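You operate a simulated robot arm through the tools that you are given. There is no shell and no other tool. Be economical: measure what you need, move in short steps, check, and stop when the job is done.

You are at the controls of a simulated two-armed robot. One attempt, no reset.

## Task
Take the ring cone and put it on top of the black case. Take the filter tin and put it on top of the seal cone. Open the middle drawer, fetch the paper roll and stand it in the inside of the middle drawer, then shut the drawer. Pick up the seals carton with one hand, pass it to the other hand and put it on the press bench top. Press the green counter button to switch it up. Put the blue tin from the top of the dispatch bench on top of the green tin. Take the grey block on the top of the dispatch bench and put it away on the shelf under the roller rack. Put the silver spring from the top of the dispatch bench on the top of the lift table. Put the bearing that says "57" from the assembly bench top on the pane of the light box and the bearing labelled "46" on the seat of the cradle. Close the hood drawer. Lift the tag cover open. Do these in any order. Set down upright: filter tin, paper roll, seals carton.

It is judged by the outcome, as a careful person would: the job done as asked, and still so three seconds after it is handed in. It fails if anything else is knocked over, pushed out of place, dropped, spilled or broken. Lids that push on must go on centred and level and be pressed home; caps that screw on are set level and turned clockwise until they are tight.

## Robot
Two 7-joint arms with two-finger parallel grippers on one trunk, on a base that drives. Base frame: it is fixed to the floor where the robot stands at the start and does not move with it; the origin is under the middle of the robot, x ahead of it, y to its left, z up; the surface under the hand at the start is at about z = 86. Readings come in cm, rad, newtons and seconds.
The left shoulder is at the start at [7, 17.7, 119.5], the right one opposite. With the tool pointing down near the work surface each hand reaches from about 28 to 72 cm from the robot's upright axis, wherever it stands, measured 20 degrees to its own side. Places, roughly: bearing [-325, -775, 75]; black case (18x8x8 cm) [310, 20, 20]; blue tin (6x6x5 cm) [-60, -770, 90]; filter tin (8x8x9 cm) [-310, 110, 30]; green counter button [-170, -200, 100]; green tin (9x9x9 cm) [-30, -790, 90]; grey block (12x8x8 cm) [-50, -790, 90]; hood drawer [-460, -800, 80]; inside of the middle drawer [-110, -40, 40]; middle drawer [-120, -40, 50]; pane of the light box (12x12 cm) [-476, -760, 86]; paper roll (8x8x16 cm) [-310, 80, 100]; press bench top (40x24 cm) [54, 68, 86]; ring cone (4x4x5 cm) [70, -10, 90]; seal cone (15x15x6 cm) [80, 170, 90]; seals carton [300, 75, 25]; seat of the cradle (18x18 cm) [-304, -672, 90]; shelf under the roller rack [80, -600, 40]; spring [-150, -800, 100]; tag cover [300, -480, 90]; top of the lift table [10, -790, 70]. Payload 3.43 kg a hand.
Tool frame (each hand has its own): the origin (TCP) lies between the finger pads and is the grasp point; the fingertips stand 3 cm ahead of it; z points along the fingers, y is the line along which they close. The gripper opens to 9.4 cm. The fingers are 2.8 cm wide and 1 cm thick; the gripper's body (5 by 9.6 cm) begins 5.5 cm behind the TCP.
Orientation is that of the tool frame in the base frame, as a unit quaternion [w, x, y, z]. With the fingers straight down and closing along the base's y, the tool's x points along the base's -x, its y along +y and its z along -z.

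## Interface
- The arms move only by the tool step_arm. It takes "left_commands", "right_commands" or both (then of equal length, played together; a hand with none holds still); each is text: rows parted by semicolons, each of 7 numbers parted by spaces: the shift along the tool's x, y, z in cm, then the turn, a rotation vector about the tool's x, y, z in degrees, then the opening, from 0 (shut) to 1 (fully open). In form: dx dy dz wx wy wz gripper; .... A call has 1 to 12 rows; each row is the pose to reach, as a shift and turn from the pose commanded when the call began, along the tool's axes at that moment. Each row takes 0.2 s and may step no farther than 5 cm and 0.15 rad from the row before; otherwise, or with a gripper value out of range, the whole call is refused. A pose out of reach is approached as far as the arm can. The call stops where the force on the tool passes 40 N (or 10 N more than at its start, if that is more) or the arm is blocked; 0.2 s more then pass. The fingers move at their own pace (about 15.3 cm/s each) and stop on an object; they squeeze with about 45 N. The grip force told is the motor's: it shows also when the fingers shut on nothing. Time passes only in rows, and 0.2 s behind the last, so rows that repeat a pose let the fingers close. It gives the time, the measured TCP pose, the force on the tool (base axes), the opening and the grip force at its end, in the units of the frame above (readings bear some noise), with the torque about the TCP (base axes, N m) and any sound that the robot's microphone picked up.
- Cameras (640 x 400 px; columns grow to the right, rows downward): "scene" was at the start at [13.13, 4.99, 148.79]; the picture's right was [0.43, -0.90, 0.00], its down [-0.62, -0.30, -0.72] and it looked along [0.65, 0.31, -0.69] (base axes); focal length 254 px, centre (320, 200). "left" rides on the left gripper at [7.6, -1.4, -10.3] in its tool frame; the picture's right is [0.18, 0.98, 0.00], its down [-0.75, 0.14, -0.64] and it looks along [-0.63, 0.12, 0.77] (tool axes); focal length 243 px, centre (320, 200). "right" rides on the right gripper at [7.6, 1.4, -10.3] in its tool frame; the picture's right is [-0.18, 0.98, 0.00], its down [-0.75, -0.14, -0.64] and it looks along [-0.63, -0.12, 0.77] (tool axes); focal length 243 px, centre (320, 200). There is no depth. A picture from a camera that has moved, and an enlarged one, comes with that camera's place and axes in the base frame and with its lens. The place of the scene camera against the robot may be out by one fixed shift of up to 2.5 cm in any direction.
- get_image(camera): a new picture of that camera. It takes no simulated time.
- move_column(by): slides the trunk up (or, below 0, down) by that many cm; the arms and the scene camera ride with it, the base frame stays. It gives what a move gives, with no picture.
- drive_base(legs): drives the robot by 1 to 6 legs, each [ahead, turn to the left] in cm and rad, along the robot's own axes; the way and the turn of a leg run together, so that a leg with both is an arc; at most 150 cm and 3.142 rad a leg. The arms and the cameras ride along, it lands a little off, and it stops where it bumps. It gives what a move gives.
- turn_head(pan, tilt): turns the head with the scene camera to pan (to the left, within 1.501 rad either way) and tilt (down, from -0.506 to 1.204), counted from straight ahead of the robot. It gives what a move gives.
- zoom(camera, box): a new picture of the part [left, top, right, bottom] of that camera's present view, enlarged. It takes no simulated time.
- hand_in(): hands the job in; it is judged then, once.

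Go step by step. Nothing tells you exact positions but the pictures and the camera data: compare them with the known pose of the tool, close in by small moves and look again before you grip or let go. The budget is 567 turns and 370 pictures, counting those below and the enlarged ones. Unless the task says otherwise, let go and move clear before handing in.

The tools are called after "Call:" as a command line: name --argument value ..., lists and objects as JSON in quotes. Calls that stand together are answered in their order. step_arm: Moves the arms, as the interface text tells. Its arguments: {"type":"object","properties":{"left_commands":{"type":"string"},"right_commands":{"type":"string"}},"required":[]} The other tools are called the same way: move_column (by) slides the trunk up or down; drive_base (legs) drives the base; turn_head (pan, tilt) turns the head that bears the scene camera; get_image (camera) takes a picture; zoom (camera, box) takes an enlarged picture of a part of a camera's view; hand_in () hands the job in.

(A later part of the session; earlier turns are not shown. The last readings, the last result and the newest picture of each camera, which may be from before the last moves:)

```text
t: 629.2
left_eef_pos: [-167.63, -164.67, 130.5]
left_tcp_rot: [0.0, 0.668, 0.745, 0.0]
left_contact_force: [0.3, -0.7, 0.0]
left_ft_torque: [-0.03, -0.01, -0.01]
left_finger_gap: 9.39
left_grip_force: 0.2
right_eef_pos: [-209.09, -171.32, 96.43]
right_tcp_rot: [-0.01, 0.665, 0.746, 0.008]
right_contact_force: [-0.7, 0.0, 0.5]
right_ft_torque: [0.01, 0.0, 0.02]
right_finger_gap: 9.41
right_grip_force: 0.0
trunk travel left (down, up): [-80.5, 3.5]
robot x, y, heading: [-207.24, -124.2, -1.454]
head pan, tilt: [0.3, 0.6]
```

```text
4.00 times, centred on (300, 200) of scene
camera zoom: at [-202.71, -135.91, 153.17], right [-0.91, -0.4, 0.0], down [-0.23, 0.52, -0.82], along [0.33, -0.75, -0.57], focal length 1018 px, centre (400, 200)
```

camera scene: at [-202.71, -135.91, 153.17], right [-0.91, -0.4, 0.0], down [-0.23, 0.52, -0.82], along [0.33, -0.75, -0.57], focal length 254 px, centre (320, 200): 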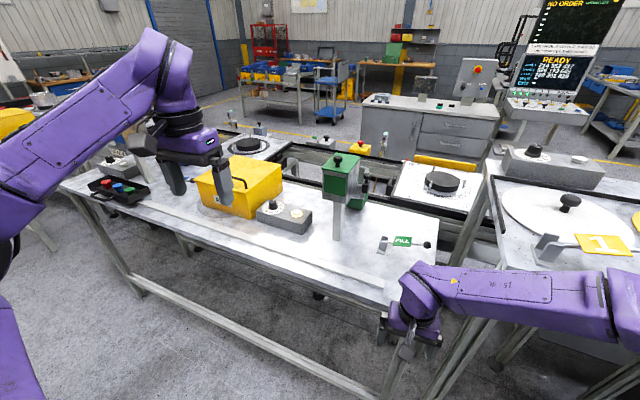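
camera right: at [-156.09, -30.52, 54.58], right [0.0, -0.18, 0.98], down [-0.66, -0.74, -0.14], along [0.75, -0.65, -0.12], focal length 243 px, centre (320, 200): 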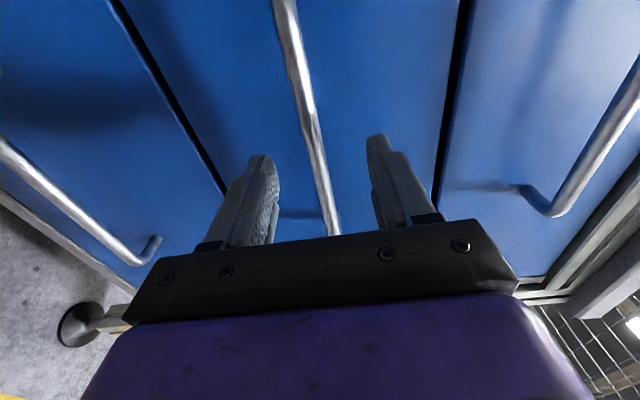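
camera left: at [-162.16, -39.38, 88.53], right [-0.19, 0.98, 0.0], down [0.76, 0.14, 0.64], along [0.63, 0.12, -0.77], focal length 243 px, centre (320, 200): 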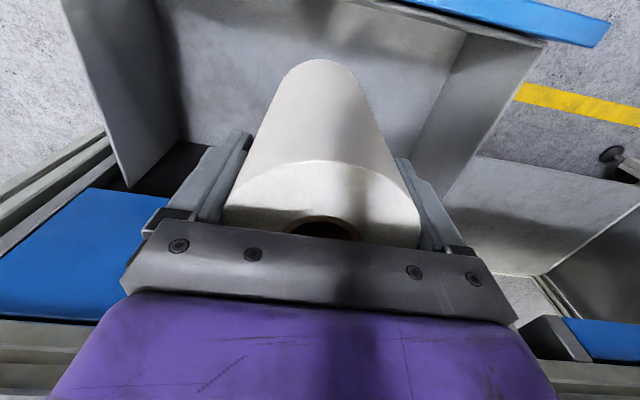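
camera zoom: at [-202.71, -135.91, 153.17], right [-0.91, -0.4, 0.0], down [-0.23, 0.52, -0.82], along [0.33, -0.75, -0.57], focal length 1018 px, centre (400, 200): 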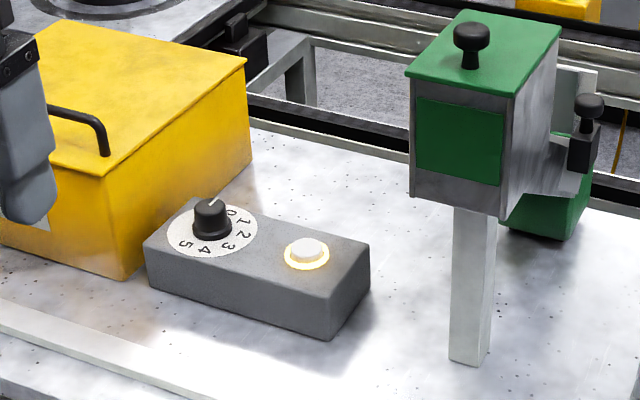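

The counter box with dial and lit button belongs to the green hopper, near (-163, -204). I'll tuck the right hand high, then approach and look closely with the left-hand camera.

Call:
step_arm --right_commands "1 0 -4 0 0 0 1; 3 -2 -8 0 0 0 1; 5 -4 -12 0 0 0 1; 7 -6 -16 0 0 0 1; 9 -9 -19 0 0 0 1; 11 -12 -21 0 0 0 1"

Call:
drive_base --legs '[[0, 0.36], [26, 0]]'

Call:
get_image --camera "left"

Call:
get_image --camera "scene"

```text
t: 630.6
left_eef_pos: [-167.79, -164.49, 130.67]
left_tcp_rot: [0.002, 0.666, 0.746, 0.0]
left_contact_force: [-0.8, 0.5, -0.3]
left_ft_torque: [-0.03, 0.0, 0.01]
left_finger_gap: 9.38
left_grip_force: 0.1
right_eef_pos: [-222.34, -161.96, 117.88]
right_tcp_rot: [-0.008, 0.666, 0.746, 0.007]
right_contact_force: [0.6, -0.6, 0.0]
right_ft_torque: [-0.03, -0.02, 0.01]
right_finger_gap: 9.41
right_grip_force: 0.2
trunk travel left (down, up): [-80.5, 3.5]
robot x, y, heading: [-207.14, -124.48, -1.453]
head pan, tilt: [0.3, 0.6]
```

```text
t: 633.6
left_eef_pos: [-144.17, -170.86, 130.55]
left_tcp_rot: [0.0, 0.523, 0.852, -0.001]
left_contact_force: [0.3, 0.3, 0.3]
left_ft_torque: [0.01, 0.01, 0.02]
left_finger_gap: 9.42
left_grip_force: 0.0
right_eef_pos: [-195.98, -187.75, 117.73]
right_tcp_rot: [-0.01, 0.523, 0.853, 0.005]
right_contact_force: [-0.1, 0.2, 0.0]
right_ft_torque: [-0.02, 0.0, -0.01]
right_finger_gap: 9.41
right_grip_force: 0.1
trunk travel left (down, up): [-80.5, 3.5]
robot x, y, heading: [-195.41, -147.4, -1.095]
head pan, tilt: [0.3, 0.6]
```

```text
196 pictures are left
camera left: at [-148.72, -164.75, 140.8], right [0.79, 0.61, 0.0], down [0.47, -0.61, 0.64], along [0.39, -0.51, -0.77], focal length 243 px, centre (320, 200)
```

left: 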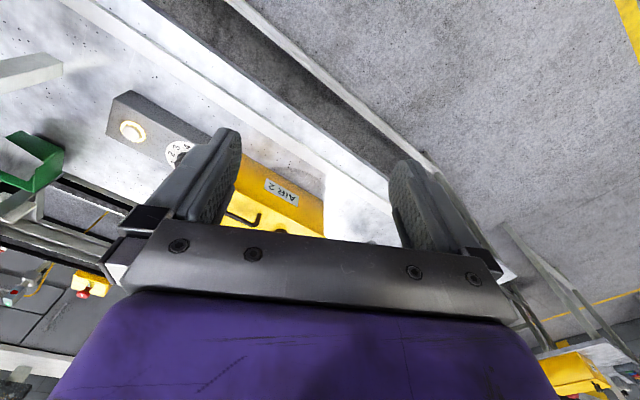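

```text
195 pictures are left
camera scene: at [-186.51, -156.42, 153.2], right [-0.71, -0.7, 0.0], down [-0.4, 0.4, -0.83], along [0.58, -0.59, -0.56], focal length 254 px, centre (320, 200)
```

scene: 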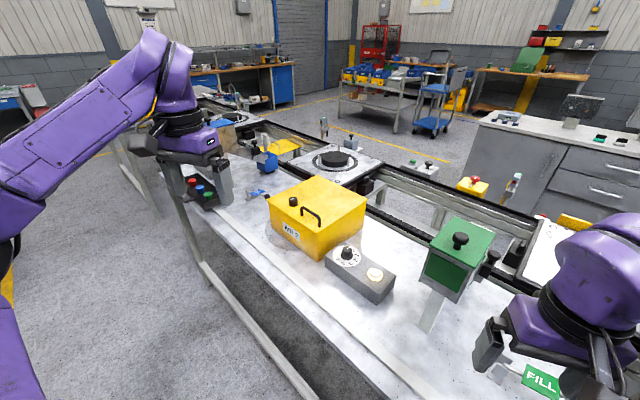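

Call:
drive_base --legs '[[4, 0]]'

Call:
step_arm --left_commands "-1 -4 1 0 0 0 0.5; -2 -8 3 0 0 0 0; -3 -12 5 0 0 0 0; -4 -16 7 0 0 0 0; -5 -20 9 0 0 0 0; -7 -24 11 0 0 0 0; -9 -28 13 0 0 0 0; -11 -32 15 0 0 0 0; -13 -35.5 17 0 0 0 0"

Call:
get_image --camera "left"

```text
t: 634.5
left_eef_pos: [-142.54, -173.82, 130.89]
left_tcp_rot: [0.003, 0.522, 0.853, -0.002]
left_contact_force: [-1.2, 0.3, 1.3]
left_ft_torque: [-0.09, -0.02, -0.02]
left_finger_gap: 9.37
left_grip_force: 0.0
right_eef_pos: [-194.43, -190.69, 117.95]
right_tcp_rot: [-0.008, 0.522, 0.853, 0.005]
right_contact_force: [-0.3, 0.3, -0.2]
right_ft_torque: [-0.05, -0.06, -0.02]
right_finger_gap: 9.38
right_grip_force: 0.0
trunk travel left (down, up): [-80.5, 3.5]
robot x, y, heading: [-193.59, -150.88, -1.095]
head pan, tilt: [0.3, 0.6]
```

```text
t: 636.5
left_eef_pos: [-168.1, -202.34, 113.53]
left_tcp_rot: [0.001, 0.523, 0.852, 0.002]
left_contact_force: [1.2, 0.2, 0.9]
left_ft_torque: [0.01, -0.04, -0.04]
left_finger_gap: 0.01
left_grip_force: 33.3
right_eef_pos: [-194.27, -191.54, 117.69]
right_tcp_rot: [-0.01, 0.521, 0.854, 0.008]
right_contact_force: [-0.6, 0.0, 1.2]
right_ft_torque: [0.02, -0.02, -0.01]
right_finger_gap: 9.39
right_grip_force: 0.1
trunk travel left (down, up): [-80.5, 3.5]
robot x, y, heading: [-193.71, -150.93, -1.095]
head pan, tilt: [0.3, 0.6]
```

```text
194 pictures are left
camera left: at [-172.74, -196.21, 123.73], right [0.79, 0.61, 0.0], down [0.47, -0.61, 0.64], along [0.39, -0.51, -0.77], focal length 243 px, centre (320, 200)
```

left: 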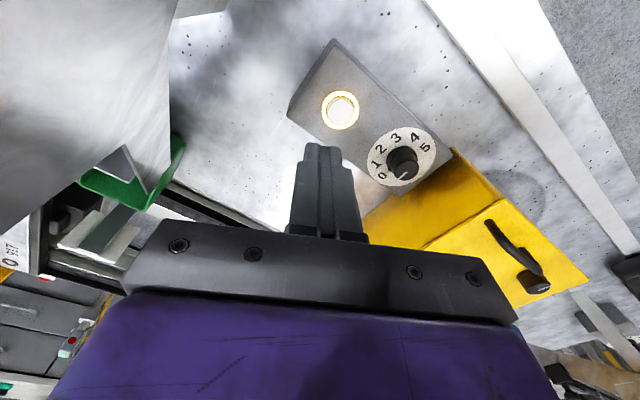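

Call:
step_arm --left_commands "-1.2 1.5 3 0 0 0 0; -2.5 2.9 7 0 0 0 0; -2.5 2.9 11 0 0 0 0"

Call:
get_image --camera "left"

```text
t: 637.3
left_eef_pos: [-164.24, -203.03, 102.58]
left_tcp_rot: [0.002, 0.523, 0.852, 0.0]
left_contact_force: [0.3, -0.4, 1.0]
left_ft_torque: [0.0, 0.01, -0.01]
left_finger_gap: 0.0
left_grip_force: 33.0
right_eef_pos: [-194.13, -191.38, 117.65]
right_tcp_rot: [-0.01, 0.521, 0.853, 0.006]
right_contact_force: [1.1, 0.1, 0.1]
right_ft_torque: [0.02, -0.01, -0.02]
right_finger_gap: 9.43
right_grip_force: 0.0
trunk travel left (down, up): [-80.5, 3.5]
robot x, y, heading: [-193.94, -150.89, -1.095]
head pan, tilt: [0.3, 0.6]
```

```text
193 pictures are left
camera left: at [-168.88, -196.91, 112.87], right [0.79, 0.61, 0.0], down [0.47, -0.61, 0.64], along [0.39, -0.51, -0.77], focal length 243 px, centre (320, 200)
```

left: 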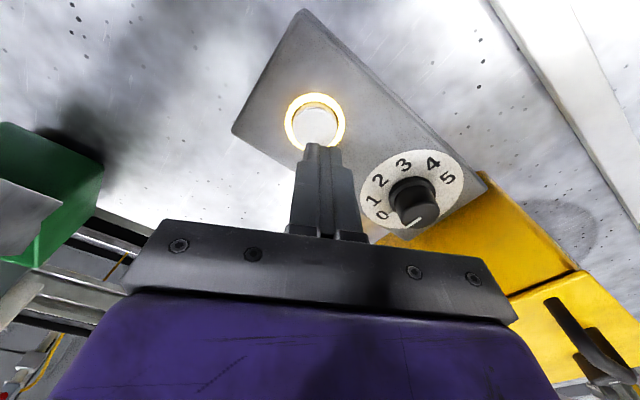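

Call:
step_arm --left_commands "0 0 2.5 0 0 0 0; 0 0 4 0 0 0 0; 0 0 4.5 0 0 0 0; 0 0 5 0 0 0 0; 0 0 5.5 0 0 0 0; 0 0 6 0 0 0 0; 0 0 6.5 0 0 0 0; 0 0 7 0 0 0 0; 0 0 7.5 0 0 0 0"

Call:
get_image --camera "left"

```text
t: 637.9
left_eef_pos: [-164.31, -203.24, 99.66]
left_tcp_rot: [0.006, 0.523, 0.852, -0.012]
left_contact_force: [-1.3, 11.8, 22.7]
left_ft_torque: [0.6, 0.2, -0.1]
left_finger_gap: 0.01
left_grip_force: 33.1
right_eef_pos: [-194.09, -191.01, 117.91]
right_tcp_rot: [-0.009, 0.521, 0.854, 0.005]
right_contact_force: [-0.2, 0.0, 0.0]
right_ft_torque: [0.03, 0.04, 0.0]
right_finger_gap: 9.39
right_grip_force: 0.0
trunk travel left (down, up): [-80.5, 3.5]
robot x, y, heading: [-193.76, -150.69, -1.092]
head pan, tilt: [0.3, 0.6]
heard: click
stopped in row 3 (left hand): the force on the tool passed its limit at 132 N (the readings are from after the stop); the commanded pose is now the measured one
```

```text
192 pictures are left
camera left: at [-168.97, -196.84, 109.86], right [0.79, 0.61, -0.01], down [0.47, -0.59, 0.66], along [0.39, -0.53, -0.75], focal length 243 px, centre (320, 200)
```

left: 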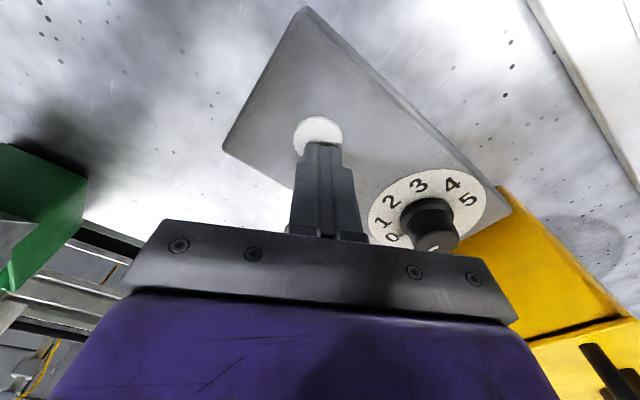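

Call:
step_arm --left_commands "0 0 -3 0 0 0 0; 0 0 -7 0 0 0 0; 0 0 -11 0 0 0 0"

Call:
get_image --camera "left"

Call:
get_image --camera "scene"

```text
t: 638.7
left_eef_pos: [-164.07, -203.43, 110.45]
left_tcp_rot: [0.007, 0.522, 0.853, -0.007]
left_contact_force: [0.5, 0.5, 0.1]
left_ft_torque: [0.03, -0.01, -0.01]
left_finger_gap: 0.01
left_grip_force: 33.0
right_eef_pos: [-194.15, -191.25, 117.71]
right_tcp_rot: [-0.011, 0.521, 0.853, 0.007]
right_contact_force: [0.0, 0.6, -0.6]
right_ft_torque: [0.0, 0.03, 0.01]
right_finger_gap: 9.38
right_grip_force: 0.1
trunk travel left (down, up): [-80.5, 3.5]
robot x, y, heading: [-193.86, -150.71, -1.089]
head pan, tilt: [0.3, 0.6]
```

```text
191 pictures are left
camera left: at [-168.72, -197.09, 120.5], right [0.79, 0.61, -0.01], down [0.46, -0.6, 0.66], along [0.39, -0.52, -0.76], focal length 243 px, centre (320, 200)
```

left: 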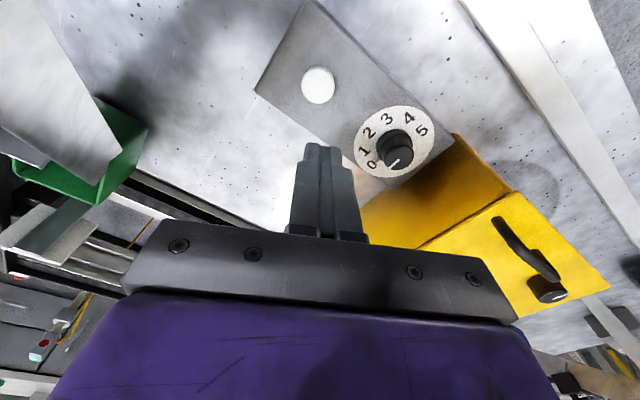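

```text
190 pictures are left
camera scene: at [-184.72, -160.08, 153.17], right [-0.71, -0.7, 0.0], down [-0.4, 0.4, -0.83], along [0.58, -0.59, -0.56], focal length 254 px, centre (320, 200)
```

scene: 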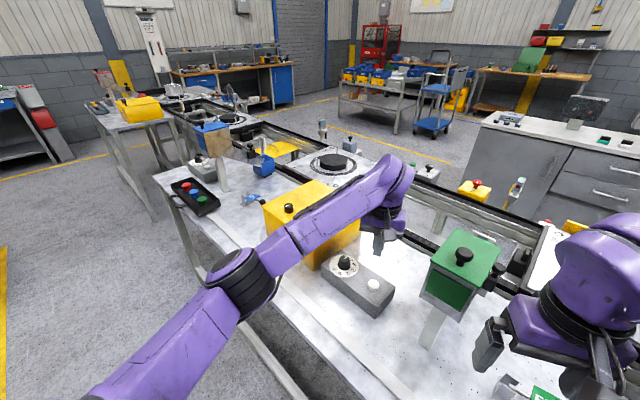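

A click was heard and the counter button's lamp changed state. Next I head for the south side; first tuck the arms and drive to the east aisle.

Call:
step_arm --left_commands "1 3 -3 0 0 0 0.5; 3 6 -6 0 0 0 1; 6 9 -8 0 0 0 1; 9 12 -8 0 0 0 1; 12 15 -8 0 0 0 1; 16 18 -8 0 0 0 1; 19 20 -8 0 0 0 1"

Call:
drive_base --legs '[[-35, 0], [0, 1.09], [150, 0], [150, 0], [84, 0], [0, -1.571]]'

Call:
turn_head --pan 0 --tilt 0.4

Call:
get_image --camera "scene"

```text
t: 640.3
left_eef_pos: [-154.93, -176.85, 118.06]
left_tcp_rot: [0.007, 0.523, 0.852, -0.009]
left_contact_force: [-0.4, 0.7, 0.0]
left_ft_torque: [-0.05, 0.03, -0.05]
left_finger_gap: 9.4
left_grip_force: 0.0
right_eef_pos: [-194.12, -191.11, 117.69]
right_tcp_rot: [-0.01, 0.521, 0.853, 0.006]
right_contact_force: [-0.8, 0.0, 0.6]
right_ft_torque: [-0.04, 0.01, -0.03]
right_finger_gap: 9.39
right_grip_force: 0.1
trunk travel left (down, up): [-80.5, 3.5]
robot x, y, heading: [-194.09, -150.56, -1.088]
head pan, tilt: [0.3, 0.6]
```

```text
t: 667.3
left_eef_pos: [203.06, -151.26, 118.01]
left_tcp_rot: [0.004, 0.68, 0.733, -0.009]
left_contact_force: [0.7, -0.5, -0.1]
left_ft_torque: [0.01, 0.02, -0.04]
left_finger_gap: 9.39
left_grip_force: 0.1
right_eef_pos: [161.37, -149.36, 117.71]
right_tcp_rot: [-0.009, 0.678, 0.735, 0.008]
right_contact_force: [0.0, 0.1, 0.2]
right_ft_torque: [0.01, 0.01, 0.01]
right_finger_gap: 9.42
right_grip_force: 0.1
trunk travel left (down, up): [-80.5, 3.5]
robot x, y, heading: [177.16, -112.03, -1.487]
head pan, tilt: [0.3, 0.6]
```

```text
t: 668.1
left_eef_pos: [203.0, -151.14, 118.07]
left_tcp_rot: [0.006, 0.68, 0.733, -0.008]
left_contact_force: [-0.1, 0.6, -0.6]
left_ft_torque: [0.01, -0.01, -0.04]
left_finger_gap: 9.37
left_grip_force: 0.1
right_eef_pos: [161.43, -149.31, 117.77]
right_tcp_rot: [-0.009, 0.678, 0.735, 0.008]
right_contact_force: [-1.2, 0.4, -0.3]
right_ft_torque: [0.03, -0.02, -0.01]
right_finger_gap: 9.4
right_grip_force: 0.1
trunk travel left (down, up): [-80.5, 3.5]
robot x, y, heading: [177.28, -112.18, -1.489]
head pan, tilt: [0.0, 0.4]
```

```text
189 pictures are left
camera scene: at [179.05, -124.79, 155.0], right [-1.0, -0.09, 0.0], down [-0.03, 0.39, -0.92], along [0.08, -0.92, -0.39], focal length 254 px, centre (320, 200)
```

scene: 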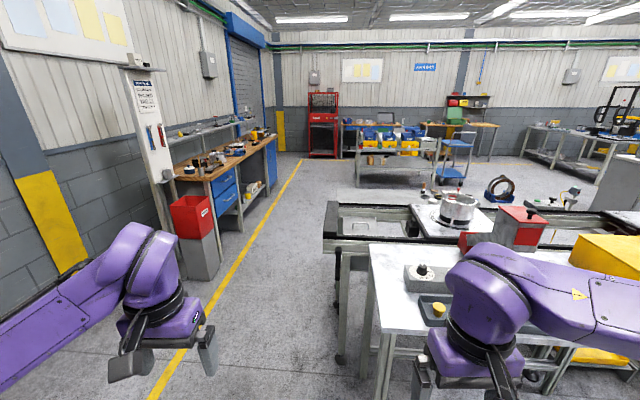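

Call:
drive_base --legs '[[0, 0.75], [70, 0], [0, -0.83], [150, 0], [110, 0]]'

Call:
turn_head --pan 0.8 --tilt 0.5

Call:
get_image --camera "scene"

Call:
turn_head --pan -0.4 --tilt 0.4

Call:
get_image --camera "scene"

```text
t: 688.4
left_eef_pos: [248.22, -462.98, 118.01]
left_tcp_rot: [0.004, 0.715, 0.699, -0.009]
left_contact_force: [0.5, 0.1, 0.0]
left_ft_torque: [0.0, -0.02, 0.0]
left_finger_gap: 9.39
left_grip_force: 0.0
right_eef_pos: [207.01, -457.13, 117.71]
right_tcp_rot: [-0.009, 0.713, 0.701, 0.008]
right_contact_force: [0.1, 1.0, 0.5]
right_ft_torque: [-0.01, 0.01, -0.02]
right_finger_gap: 9.39
right_grip_force: 0.0
trunk travel left (down, up): [-80.5, 3.5]
robot x, y, heading: [226.34, -421.49, -1.583]
head pan, tilt: [0.0, 0.4]
```

```text
t: 689.5
left_eef_pos: [248.19, -463.01, 117.94]
left_tcp_rot: [0.004, 0.715, 0.699, -0.009]
left_contact_force: [-0.4, 0.8, -0.2]
left_ft_torque: [0.01, 0.01, 0.01]
left_finger_gap: 9.42
left_grip_force: 0.1
right_eef_pos: [206.96, -457.09, 117.76]
right_tcp_rot: [-0.009, 0.713, 0.701, 0.009]
right_contact_force: [0.1, -0.3, 1.2]
right_ft_torque: [-0.01, 0.01, 0.03]
right_finger_gap: 9.39
right_grip_force: 0.0
trunk travel left (down, up): [-80.5, 3.5]
robot x, y, heading: [226.13, -421.26, -1.586]
head pan, tilt: [0.799, 0.499]
```

```text
188 pictures are left
camera scene: at [233.43, -431.47, 154.09], right [-0.71, -0.71, 0.0], down [-0.34, 0.34, -0.88], along [0.62, -0.62, -0.48], focal length 254 px, centre (320, 200)
```

scene: 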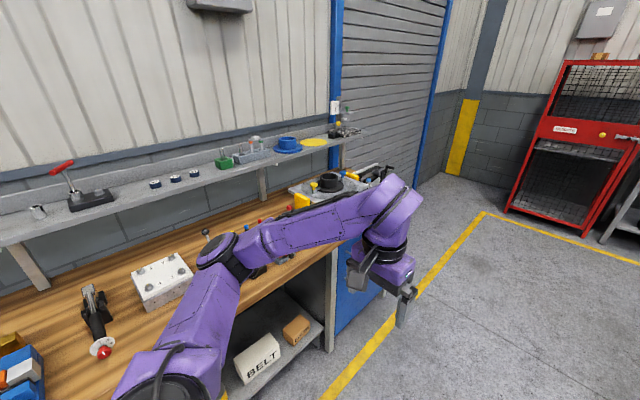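

```text
t: 690.9
left_eef_pos: [248.1, -462.96, 117.89]
left_tcp_rot: [0.004, 0.715, 0.699, -0.009]
left_contact_force: [-0.5, -0.1, -0.5]
left_ft_torque: [0.0, 0.01, 0.02]
left_finger_gap: 9.39
left_grip_force: 0.1
right_eef_pos: [206.98, -457.17, 117.76]
right_tcp_rot: [-0.009, 0.713, 0.701, 0.008]
right_contact_force: [0.4, 0.0, -0.3]
right_ft_torque: [0.02, 0.01, -0.02]
right_finger_gap: 9.4
right_grip_force: 0.0
trunk travel left (down, up): [-80.5, 3.5]
robot x, y, heading: [226.28, -421.53, -1.586]
head pan, tilt: [-0.4, 0.4]
```

```text
187 pictures are left
camera scene: at [223.3, -433.53, 155.0], right [-0.92, 0.4, 0.0], down [0.16, 0.36, -0.92], along [-0.37, -0.84, -0.39], focal length 254 px, centre (320, 200)
```

scene: 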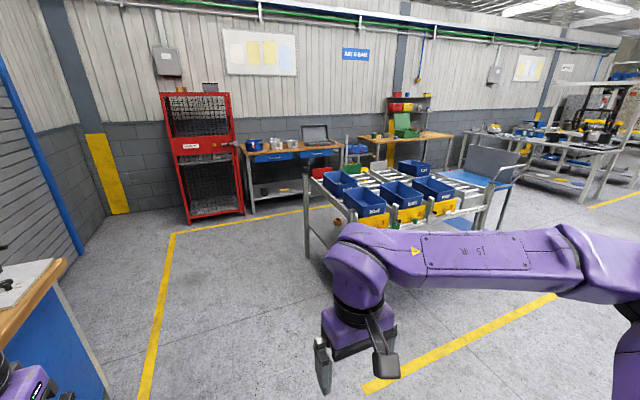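

Call:
drive_base --legs '[[45, 0], [0, 1.586]]'

Call:
turn_head --pan 0 --tilt 0.65

Call:
get_image --camera "scene"

```text
t: 697.5
left_eef_pos: [266.87, -444.21, 117.95]
left_tcp_rot: [0.009, 0.004, 1.0, -0.002]
left_contact_force: [0.5, -0.6, -0.1]
left_ft_torque: [0.03, -0.02, 0.0]
left_finger_gap: 9.4
left_grip_force: 0.0
right_eef_pos: [261.6, -485.5, 117.63]
right_tcp_rot: [-0.012, 0.002, 1.0, -0.001]
right_contact_force: [-0.1, -0.7, -0.4]
right_ft_torque: [0.02, 0.0, -0.02]
right_finger_gap: 9.41
right_grip_force: 0.2
trunk travel left (down, up): [-80.5, 3.5]
robot x, y, heading: [225.83, -466.41, -0.0]
head pan, tilt: [-0.4, 0.4]
```

```text
t: 698.4
left_eef_pos: [266.84, -444.17, 117.97]
left_tcp_rot: [0.009, 0.005, 1.0, -0.004]
left_contact_force: [-0.7, 0.3, -0.3]
left_ft_torque: [-0.02, 0.0, 0.01]
left_finger_gap: 9.4
left_grip_force: 0.1
right_eef_pos: [261.52, -485.44, 117.76]
right_tcp_rot: [-0.012, 0.002, 1.0, 0.0]
right_contact_force: [-0.5, -0.9, 1.0]
right_ft_torque: [0.0, 0.02, 0.0]
right_finger_gap: 9.41
right_grip_force: 0.0
trunk travel left (down, up): [-80.5, 3.5]
robot x, y, heading: [226.02, -466.44, -0.001]
head pan, tilt: [0.0, 0.649]
```

```text
186 pictures are left
camera scene: at [240.09, -465.11, 152.76], right [0.0, -1.0, 0.0], down [-0.6, 0.0, -0.8], along [0.8, 0.0, -0.6], focal length 254 px, centre (320, 200)
```

scene: 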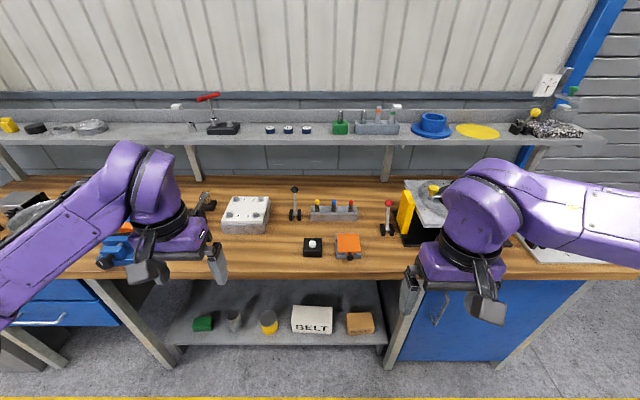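

Call:
zoom --camera "scene" --box '[270, 175, 450, 275]'

```text
3.56 times, centred on (360, 225) of scene
camera zoom: at [240.09, -465.11, 152.76], right [0.0, -1.0, 0.0], down [-0.6, 0.0, -0.8], along [0.8, 0.0, -0.6], focal length 905 px, centre (178, 111)
```

zoom: 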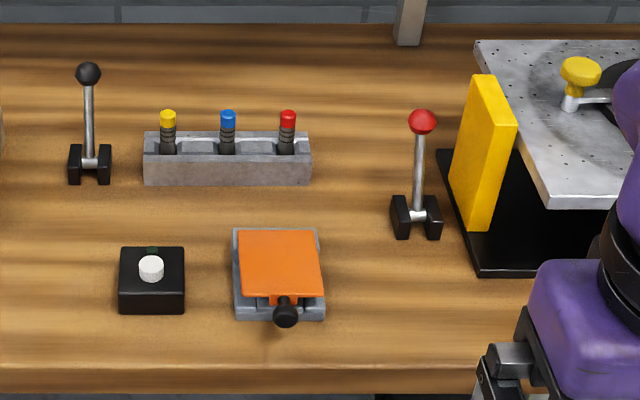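

The tag cover is the orange flap with a black knob in front, hinged at the back. I'll bring the right hand over the knob.

Call:
drive_base --legs '[[10, 0]]'

Call:
step_arm --right_commands "-4 2 2 0 0 0 0.5; -8 4 4 0 0 0 0.5; -12 6 6 0 0 0 0.5; -16 8 8 0 0 0 0.5; -19 9 11 0 0 0 0.5"

Call:
get_image --camera "right"

```text
t: 699.5
left_eef_pos: [276.54, -443.93, 118.11]
left_tcp_rot: [0.01, 0.003, 1.0, -0.004]
left_contact_force: [-0.8, -0.6, -0.1]
left_ft_torque: [-0.02, -0.03, 0.02]
left_finger_gap: 9.4
left_grip_force: 0.0
right_eef_pos: [271.2, -485.35, 117.89]
right_tcp_rot: [-0.011, 0.001, 1.0, 0.0]
right_contact_force: [-0.4, 0.2, -0.4]
right_ft_torque: [0.01, -0.02, -0.04]
right_finger_gap: 9.39
right_grip_force: 0.0
trunk travel left (down, up): [-80.5, 3.5]
robot x, y, heading: [235.98, -466.34, 0.001]
head pan, tilt: [0.0, 0.649]
```

```text
t: 700.7
left_eef_pos: [276.85, -444.2, 117.88]
left_tcp_rot: [0.009, 0.004, 1.0, -0.003]
left_contact_force: [0.9, 0.2, -0.9]
left_ft_torque: [-0.01, -0.01, 0.0]
left_finger_gap: 9.44
left_grip_force: 0.0
right_eef_pos: [290.15, -476.44, 106.31]
right_tcp_rot: [-0.012, 0.002, 1.0, 0.0]
right_contact_force: [-0.6, 0.6, -0.1]
right_ft_torque: [0.0, 0.02, 0.01]
right_finger_gap: 4.68
right_grip_force: 0.1
trunk travel left (down, up): [-80.5, 3.5]
robot x, y, heading: [235.92, -466.47, -0.001]
head pan, tilt: [0.0, 0.649]
```

```text
184 pictures are left
camera right: at [282.89, -474.78, 116.56], right [0.19, 0.98, -0.01], down [0.77, -0.14, 0.62], along [0.61, -0.12, -0.78], focal length 243 px, centre (320, 200)
```

right: 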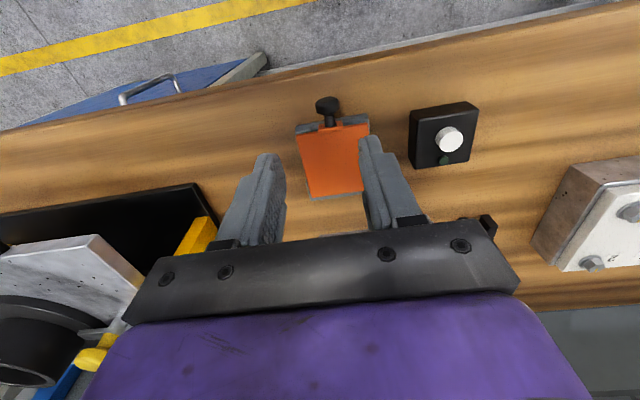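

Call:
step_arm --right_commands "-1.2 0.6 4 0 0 0 0.5; -1.2 0.6 8 0 0 0 0.5; -1.2 0.6 11 0 0 0 0.5"

Call:
get_image --camera "right"

```text
t: 701.5
left_eef_pos: [276.4, -444.07, 118.14]
left_tcp_rot: [0.013, 0.004, 1.0, -0.003]
left_contact_force: [-0.1, -0.2, 0.4]
left_ft_torque: [-0.01, 0.0, 0.0]
left_finger_gap: 9.42
left_grip_force: 0.1
right_eef_pos: [291.12, -475.77, 97.08]
right_tcp_rot: [-0.008, 0.004, 1.0, 0.002]
right_contact_force: [-8.8, -2.8, 16.9]
right_ft_torque: [-0.56, -0.07, -0.26]
right_finger_gap: 4.8
right_grip_force: 1.5
trunk travel left (down, up): [-80.5, 3.5]
robot x, y, heading: [235.29, -466.75, -0.003]
head pan, tilt: [0.0, 0.649]
stopped in row 3 (right hand): the force on the tool passed its limit at 55 N (the readings are from after the stop); the commanded pose is now the measured one
```

```text
183 pictures are left
camera right: at [283.65, -474.25, 107.3], right [0.19, 0.98, 0.0], down [0.76, -0.15, 0.63], along [0.62, -0.12, -0.78], focal length 243 px, centre (320, 200)
```

right: 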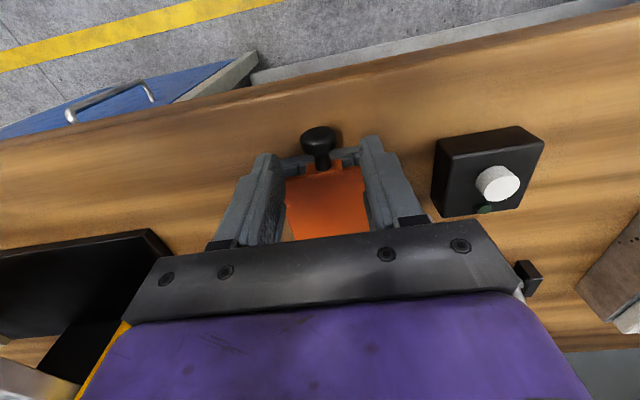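

Call:
step_arm --right_commands "0 0 -1.5 0 0 0 0.5; 1 0.2 -1.5 0 0 0 0.5; 2 0.4 -1.5 0 0 0 0.5; 2 0.4 -1.5 0 0 0 0.5"

Call:
zoom --camera "right" --box '[220, 80, 420, 240]'

Call:
zoom --camera "scene" --box '[260, 160, 460, 290]'

```text
t: 702.5
left_eef_pos: [276.82, -444.19, 118.0]
left_tcp_rot: [0.01, 0.004, 1.0, -0.004]
left_contact_force: [-0.3, -0.3, 0.3]
left_ft_torque: [0.01, 0.02, 0.03]
left_finger_gap: 9.41
left_grip_force: 0.0
right_eef_pos: [289.52, -475.49, 98.3]
right_tcp_rot: [-0.009, 0.002, 1.0, 0.002]
right_contact_force: [0.5, -0.2, 0.2]
right_ft_torque: [-0.01, 0.0, 0.0]
right_finger_gap: 4.7
right_grip_force: 0.1
trunk travel left (down, up): [-80.5, 3.5]
robot x, y, heading: [235.58, -466.38, -0.001]
head pan, tilt: [0.0, 0.649]
```

```text
2.50 times, centred on (320, 160) of right
camera zoom: at [282.09, -473.94, 108.53], right [0.19, 0.98, 0.0], down [0.76, -0.15, 0.63], along [0.62, -0.12, -0.78], focal length 606 px, centre (320, 300)
```

zoom: 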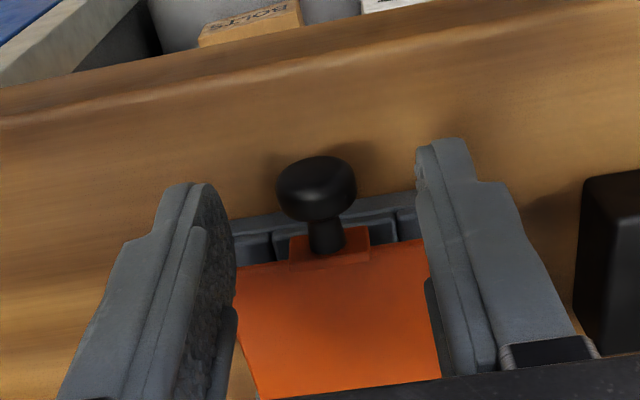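

```text
3.08 times, centred on (360, 225) of scene
camera zoom: at [249.94, -465.08, 152.75], right [0.0, -1.0, 0.0], down [-0.6, 0.0, -0.8], along [0.8, 0.0, -0.6], focal length 783 px, centre (197, 123)
```

zoom: 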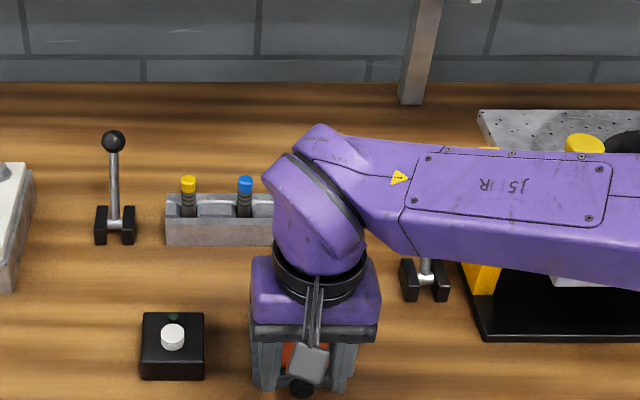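

Call:
step_arm --right_commands "0.3 0 0 0 0 0 0.45; 0.3 0 1 0 0 0 0.45; 0.3 0 2 0 0 0 0.45; 0.3 0 2.8 0 0 0 0.45; 0.3 0 2.8 0 0 0 0; 0.3 0 2.8 0 0 0 0; 0.3 0 2.8 0 0 0 0"

Call:
zoom --camera "right" --box '[220, 80, 420, 240]'

```text
t: 704.1
left_eef_pos: [276.62, -444.32, 118.02]
left_tcp_rot: [0.01, 0.004, 1.0, -0.002]
left_contact_force: [0.1, -1.1, 0.1]
left_ft_torque: [0.01, -0.01, 0.01]
left_finger_gap: 9.4
left_grip_force: 0.0
right_eef_pos: [289.09, -475.8, 95.38]
right_tcp_rot: [-0.008, 0.004, 1.0, 0.002]
right_contact_force: [0.9, -9.5, 0.3]
right_ft_torque: [-0.24, 0.11, -0.14]
right_finger_gap: 2.1
right_grip_force: 45.3
trunk travel left (down, up): [-80.5, 3.5]
robot x, y, heading: [235.71, -466.67, 0.003]
head pan, tilt: [0.0, 0.649]
```

```text
2.50 times, centred on (320, 160) of right
camera zoom: at [281.73, -474.13, 105.64], right [0.19, 0.98, 0.0], down [0.76, -0.15, 0.63], along [0.62, -0.12, -0.78], focal length 606 px, centre (320, 300)
```

zoom: 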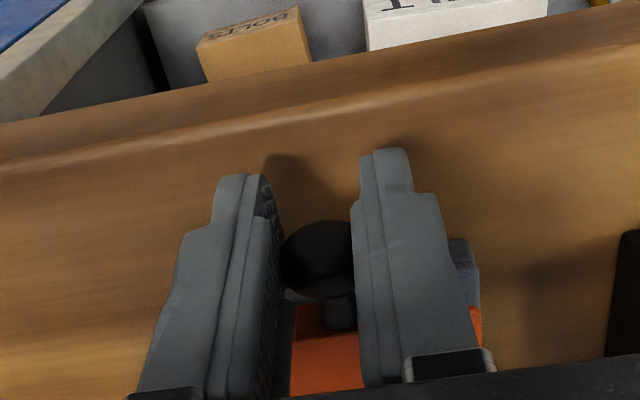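

The knob is gripped (2.1 cm). I lift it along the hinge arc.

Call:
step_arm --right_commands "-0.1 0.2 -1.5 0 0 0 0; -0.4 0.2 -2.95 0 0 0 0; -0.9 0.2 -4.35 0 0 0 0; -1.6 0.2 -5.7 0 0 0 0; -2.5 0.2 -6.9 0 0 0 0"

Call:
zoom --camera "right" --box '[200, 60, 440, 240]'

```text
t: 705.3
left_eef_pos: [276.67, -444.58, 118.11]
left_tcp_rot: [0.009, 0.005, 1.0, -0.001]
left_contact_force: [-0.5, 0.3, 0.4]
left_ft_torque: [-0.01, 0.02, -0.01]
left_finger_gap: 9.37
left_grip_force: 0.1
right_eef_pos: [291.65, -475.55, 102.32]
right_tcp_rot: [-0.008, 0.003, 1.0, 0.003]
right_contact_force: [-8.9, -21.6, -9.0]
right_ft_torque: [-0.55, 1.45, -0.18]
right_finger_gap: 2.09
right_grip_force: 44.6
trunk travel left (down, up): [-80.5, 3.5]
robot x, y, heading: [235.47, -466.59, 0.002]
head pan, tilt: [0.0, 0.649]
```

```text
2.22 times, centred on (320, 150) of right
camera zoom: at [284.29, -474.17, 112.55], right [0.19, 0.98, 0.0], down [0.76, -0.15, 0.63], along [0.62, -0.12, -0.78], focal length 539 px, centre (320, 311)
```

zoom: 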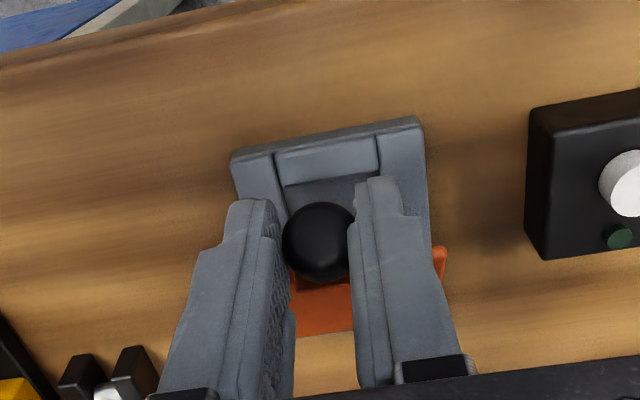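

Call:
step_arm --right_commands "-0.5 -0.3 -0.5 0 0 0 0; -1 -0.3 -1.1 0 0 0 0; -2.2 -0.3 -2 0 0 0 0; -3.5 -0.3 -2.75 0 0 0 0; -4.9 -0.3 -3.3 0 0 0 0; -6.2 -0.3 -3.7 0 0 0 0; -7.5 -0.3 -3.8 0 0 0 0"

Call:
zoom --camera "right" --box '[200, 60, 440, 240]'

Call:
zoom --camera "scene" --box '[260, 160, 460, 290]'

```text
t: 706.9
left_eef_pos: [276.41, -444.35, 118.07]
left_tcp_rot: [0.011, 0.005, 1.0, -0.003]
left_contact_force: [0.2, 0.3, 0.1]
left_ft_torque: [0.0, 0.01, 0.0]
left_finger_gap: 9.43
left_grip_force: 0.1
right_eef_pos: [298.34, -475.72, 106.45]
right_tcp_rot: [-0.006, 0.002, 1.0, 0.004]
right_contact_force: [-11.8, -9.8, 7.8]
right_ft_torque: [-0.22, 1.32, 0.01]
right_finger_gap: 2.09
right_grip_force: 45.3
right hand out of reach, approached as far as the arm can: row 7
trunk travel left (down, up): [-80.5, 3.5]
robot x, y, heading: [235.54, -466.6, 0.003]
head pan, tilt: [0.0, 0.649]
```

```text
2.22 times, centred on (320, 150) of right
camera zoom: at [290.89, -474.2, 116.55], right [0.19, 0.98, 0.0], down [0.76, -0.15, 0.63], along [0.62, -0.12, -0.78], focal length 539 px, centre (320, 311)
```

zoom: 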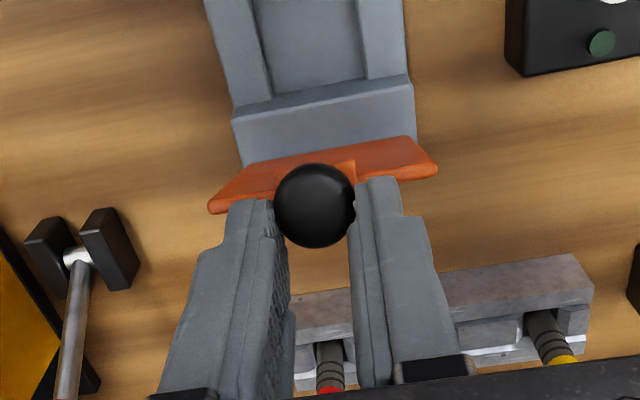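

```text
3.08 times, centred on (360, 225) of scene
camera zoom: at [249.47, -465.35, 152.81], right [0.0, -1.0, 0.0], down [-0.6, 0.0, -0.8], along [0.8, 0.0, -0.6], focal length 783 px, centre (197, 123)
```

zoom: 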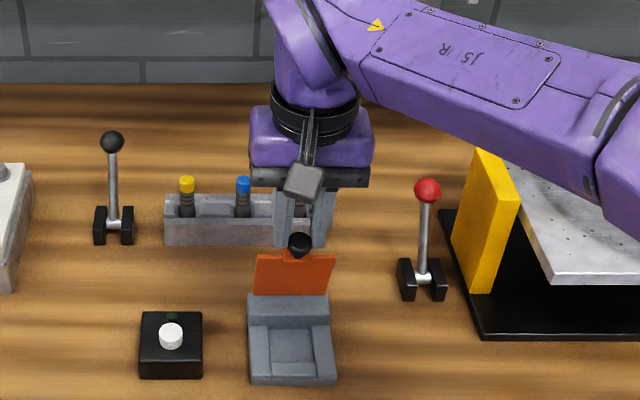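

Call:
drive_base --legs '[[5, 0]]'

Call:
zoom --camera "right" --box '[200, 60, 440, 240]'

```text
t: 707.9
left_eef_pos: [281.74, -444.29, 117.9]
left_tcp_rot: [0.01, 0.003, 1.0, -0.001]
left_contact_force: [-0.3, 0.0, 0.6]
left_ft_torque: [0.01, 0.04, 0.0]
left_finger_gap: 9.39
left_grip_force: 0.1
right_eef_pos: [303.69, -475.74, 106.12]
right_tcp_rot: [-0.008, 0.002, 1.0, 0.001]
right_contact_force: [1.5, -10.3, 8.3]
right_ft_torque: [-0.45, 0.31, 0.29]
right_finger_gap: 2.1
right_grip_force: 44.6
trunk travel left (down, up): [-80.5, 3.5]
robot x, y, heading: [240.3, -466.64, 0.001]
head pan, tilt: [0.0, 0.649]
```

```text
2.22 times, centred on (320, 150) of right
camera zoom: at [296.26, -474.19, 116.29], right [0.19, 0.98, 0.0], down [0.76, -0.15, 0.63], along [0.62, -0.12, -0.78], focal length 539 px, centre (320, 311)
```

zoom: 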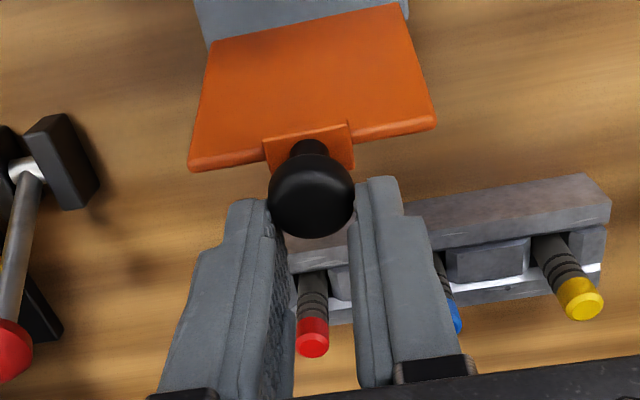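

Call:
step_arm --right_commands "0 0 0 0 0 0 0.3; 0 0 0 0 0 0 0.3; 0 0 -3 0 0 0 0.3; 0 0 -7 0 0 0 0.3; 3 0 -10 0 0 0 0.3"

Call:
get_image --camera "right"

Call:
zoom --camera "scene" --box '[260, 160, 460, 290]'

```text
t: 709.0
left_eef_pos: [281.51, -444.01, 118.11]
left_tcp_rot: [0.011, 0.003, 1.0, -0.002]
left_contact_force: [-0.4, -0.4, 0.0]
left_ft_torque: [0.0, -0.01, 0.01]
left_finger_gap: 9.4
left_grip_force: 0.0
right_eef_pos: [301.73, -475.49, 111.97]
right_tcp_rot: [-0.007, 0.003, 1.0, 0.001]
right_contact_force: [-0.6, -0.2, 0.4]
right_ft_torque: [0.0, -0.07, 0.03]
right_finger_gap: 2.8
right_grip_force: 0.1
right hand out of reach, approached as far as the arm can: row 3, 4, 5
trunk travel left (down, up): [-80.5, 3.5]
robot x, y, heading: [240.63, -466.59, 0.005]
head pan, tilt: [0.0, 0.649]
```

```text
175 pictures are left
camera right: at [294.25, -473.84, 122.13], right [0.19, 0.98, 0.0], down [0.76, -0.15, 0.63], along [0.62, -0.12, -0.77], focal length 243 px, centre (320, 200)
```

right: 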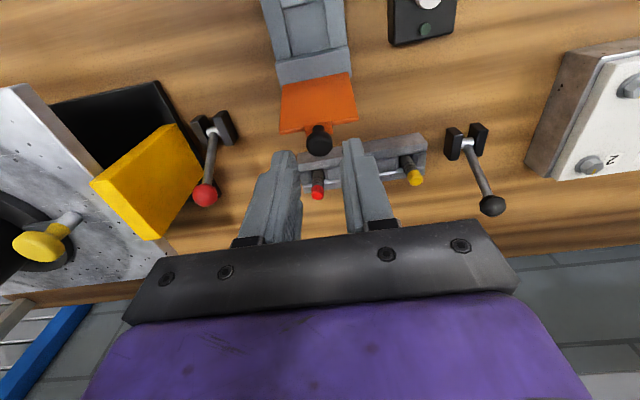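

```text
3.08 times, centred on (360, 225) of scene
camera zoom: at [254.58, -465.13, 152.78], right [0.0, -1.0, 0.0], down [-0.6, 0.0, -0.8], along [0.8, 0.0, -0.6], focal length 783 px, centre (197, 123)
```

zoom: 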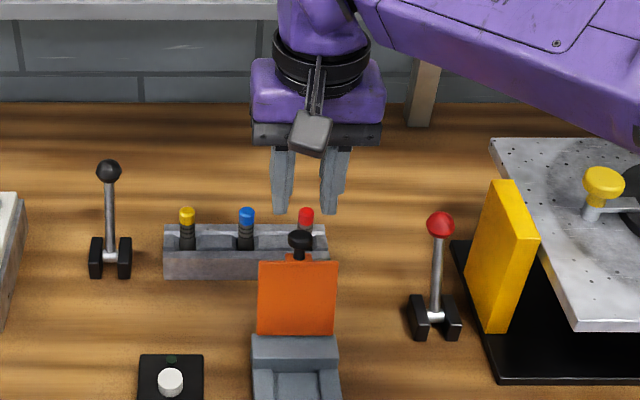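

The tag cover stands open. Next I drive south toward the dispatch bench.

Call:
drive_base --legs '[[-22, 0]]'

Call:
step_arm --right_commands "4 -2 -2 0 0 0 1; 8 -4 -4 0 0 0 1; 12 -6 -5 0 0 0 1; 16 -8 -6 0 0 0 1; 19 -8 -6 0 0 0 1; 22 -8 -6 0 0 0 1"

Call:
drive_base --legs '[[0, -1.571], [115, 0], [105, 0], [0, -1.571]]'

Call:
turn_head --pan 0.2 --tilt 0.4

Call:
get_image --camera "scene"

```text
t: 710.7
left_eef_pos: [259.62, -443.99, 117.93]
left_tcp_rot: [0.008, 0.002, 1.0, -0.003]
left_contact_force: [0.0, 0.9, 0.0]
left_ft_torque: [0.02, 0.02, 0.02]
left_finger_gap: 9.39
left_grip_force: 0.0
right_eef_pos: [279.86, -475.37, 111.6]
right_tcp_rot: [-0.008, 0.002, 1.0, 0.001]
right_contact_force: [0.3, -0.7, 0.3]
right_ft_torque: [0.01, -0.01, 0.01]
right_finger_gap: 2.83
right_grip_force: 0.0
trunk travel left (down, up): [-80.5, 3.5]
robot x, y, heading: [218.16, -466.41, -0.004]
head pan, tilt: [0.0, 0.649]
```

```text
t: 712.1
left_eef_pos: [259.39, -444.03, 118.04]
left_tcp_rot: [0.011, 0.002, 1.0, -0.004]
left_contact_force: [-0.1, 0.2, 0.2]
left_ft_torque: [-0.02, -0.01, -0.01]
left_finger_gap: 9.4
left_grip_force: 0.2
right_eef_pos: [257.81, -483.2, 118.07]
right_tcp_rot: [-0.006, 0.001, 1.0, 0.001]
right_contact_force: [-0.8, -0.3, -0.1]
right_ft_torque: [0.01, -0.02, 0.0]
right_finger_gap: 9.43
right_grip_force: 0.0
trunk travel left (down, up): [-80.5, 3.5]
robot x, y, heading: [218.11, -466.34, 0.004]
head pan, tilt: [0.0, 0.649]
```

```text
t: 730.7
left_eef_pos: [183.67, -712.91, 117.99]
left_tcp_rot: [-0.004, 1.0, 0.014, -0.009]
left_contact_force: [-0.1, -0.6, -0.3]
left_ft_torque: [-0.04, 0.01, 0.01]
left_finger_gap: 9.41
left_grip_force: 0.1
right_eef_pos: [183.99, -673.45, 118.17]
right_tcp_rot: [0.001, 1.0, 0.015, 0.007]
right_contact_force: [0.3, 0.3, -0.5]
right_ft_torque: [-0.02, 0.02, -0.02]
right_finger_gap: 9.38
right_grip_force: 0.0
trunk travel left (down, up): [-80.5, 3.5]
robot x, y, heading: [224.02, -688.89, -3.108]
head pan, tilt: [0.0, 0.649]
```

```text
t: 731.4
left_eef_pos: [183.66, -712.72, 117.92]
left_tcp_rot: [-0.002, 1.0, 0.014, -0.009]
left_contact_force: [-0.4, 0.4, 0.1]
left_ft_torque: [0.0, 0.0, 0.02]
left_finger_gap: 9.4
left_grip_force: 0.0
right_eef_pos: [183.93, -673.45, 118.1]
right_tcp_rot: [0.001, 1.0, 0.015, 0.007]
right_contact_force: [0.3, 0.0, 0.3]
right_ft_torque: [0.02, 0.01, 0.02]
right_finger_gap: 9.4
right_grip_force: 0.1
trunk travel left (down, up): [-80.5, 3.5]
robot x, y, heading: [224.06, -688.48, -3.107]
head pan, tilt: [0.201, 0.4]
```

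```text
173 pictures are left
camera scene: at [210.72, -689.75, 155.0], right [-0.23, 0.97, 0.0], down [0.38, 0.09, -0.92], along [-0.9, -0.21, -0.39], focal length 254 px, centre (320, 200)
```

scene: 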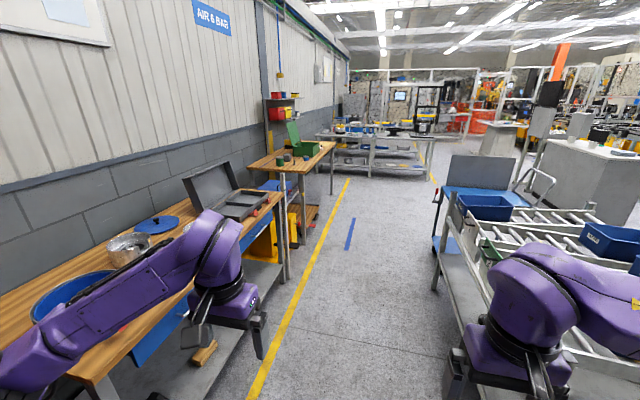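

Call:
drive_base --legs '[[0, -0.04], [150, 0], [45, 0]]'

Call:
turn_head --pan 0.9 --tilt 0.5

Call:
get_image --camera "scene"

Call:
turn_head --pan -1.2 --tilt 0.55

Call:
get_image --camera "scene"

```text
t: 741.7
left_eef_pos: [-13.38, -715.65, 118.02]
left_tcp_rot: [-0.002, 1.0, 0.012, -0.011]
left_contact_force: [1.4, 0.0, -0.7]
left_ft_torque: [0.01, 0.01, 0.02]
left_finger_gap: 9.41
left_grip_force: 0.1
right_eef_pos: [-12.73, -676.29, 118.12]
right_tcp_rot: [0.001, 1.0, 0.012, 0.006]
right_contact_force: [0.1, 0.4, 0.4]
right_ft_torque: [-0.02, 0.0, 0.0]
right_finger_gap: 9.37
right_grip_force: 0.1
trunk travel left (down, up): [-80.5, 3.5]
robot x, y, heading: [26.81, -692.01, -3.109]
head pan, tilt: [0.201, 0.4]
```

```text
t: 742.7
left_eef_pos: [-13.37, -715.77, 117.98]
left_tcp_rot: [-0.002, 1.0, 0.011, -0.009]
left_contact_force: [-0.5, -0.4, -0.6]
left_ft_torque: [-0.03, 0.01, 0.01]
left_finger_gap: 9.4
left_grip_force: 0.0
right_eef_pos: [-12.9, -676.32, 118.15]
right_tcp_rot: [0.001, 1.0, 0.013, 0.007]
right_contact_force: [0.1, 0.3, -0.5]
right_ft_torque: [-0.03, 0.01, 0.0]
right_finger_gap: 9.4
right_grip_force: 0.0
trunk travel left (down, up): [-80.5, 3.5]
robot x, y, heading: [27.3, -691.86, -3.109]
head pan, tilt: [0.901, 0.499]
```

```text
172 pictures are left
camera scene: at [17.31, -697.91, 154.09], right [-0.8, 0.6, 0.0], down [0.29, 0.38, -0.88], along [-0.52, -0.7, -0.48], focal length 254 px, centre (320, 200)
```

scene: 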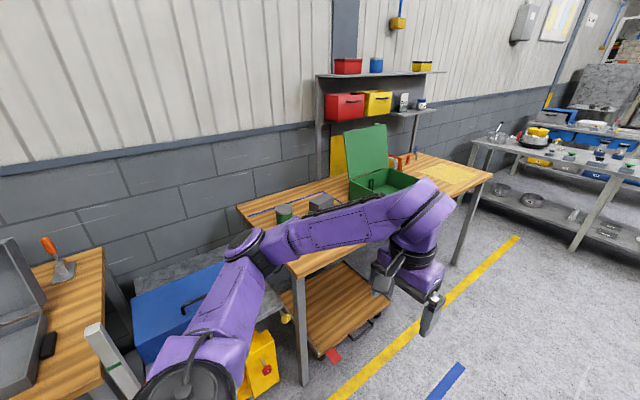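

```text
t: 744.7
left_eef_pos: [-13.45, -715.66, 117.95]
left_tcp_rot: [-0.003, 1.0, 0.013, -0.01]
left_contact_force: [0.0, 0.2, -0.2]
left_ft_torque: [0.0, 0.03, 0.03]
left_finger_gap: 9.4
left_grip_force: 0.2
right_eef_pos: [-13.01, -676.38, 118.05]
right_tcp_rot: [0.001, 1.0, 0.012, 0.007]
right_contact_force: [-0.5, 1.1, 0.5]
right_ft_torque: [0.01, 0.01, 0.0]
right_finger_gap: 9.4
right_grip_force: 0.0
trunk travel left (down, up): [-80.5, 3.5]
robot x, y, heading: [27.05, -692.03, -3.111]
head pan, tilt: [-1.201, 0.55]
```

```text
171 pictures are left
camera scene: at [19.19, -682.35, 153.63], right [0.92, 0.39, 0.0], down [0.2, -0.48, -0.85], along [-0.33, 0.78, -0.52], focal length 254 px, centre (320, 200)
```

scene: 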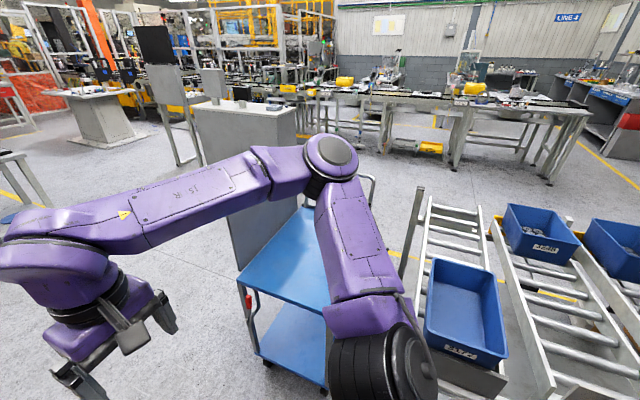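

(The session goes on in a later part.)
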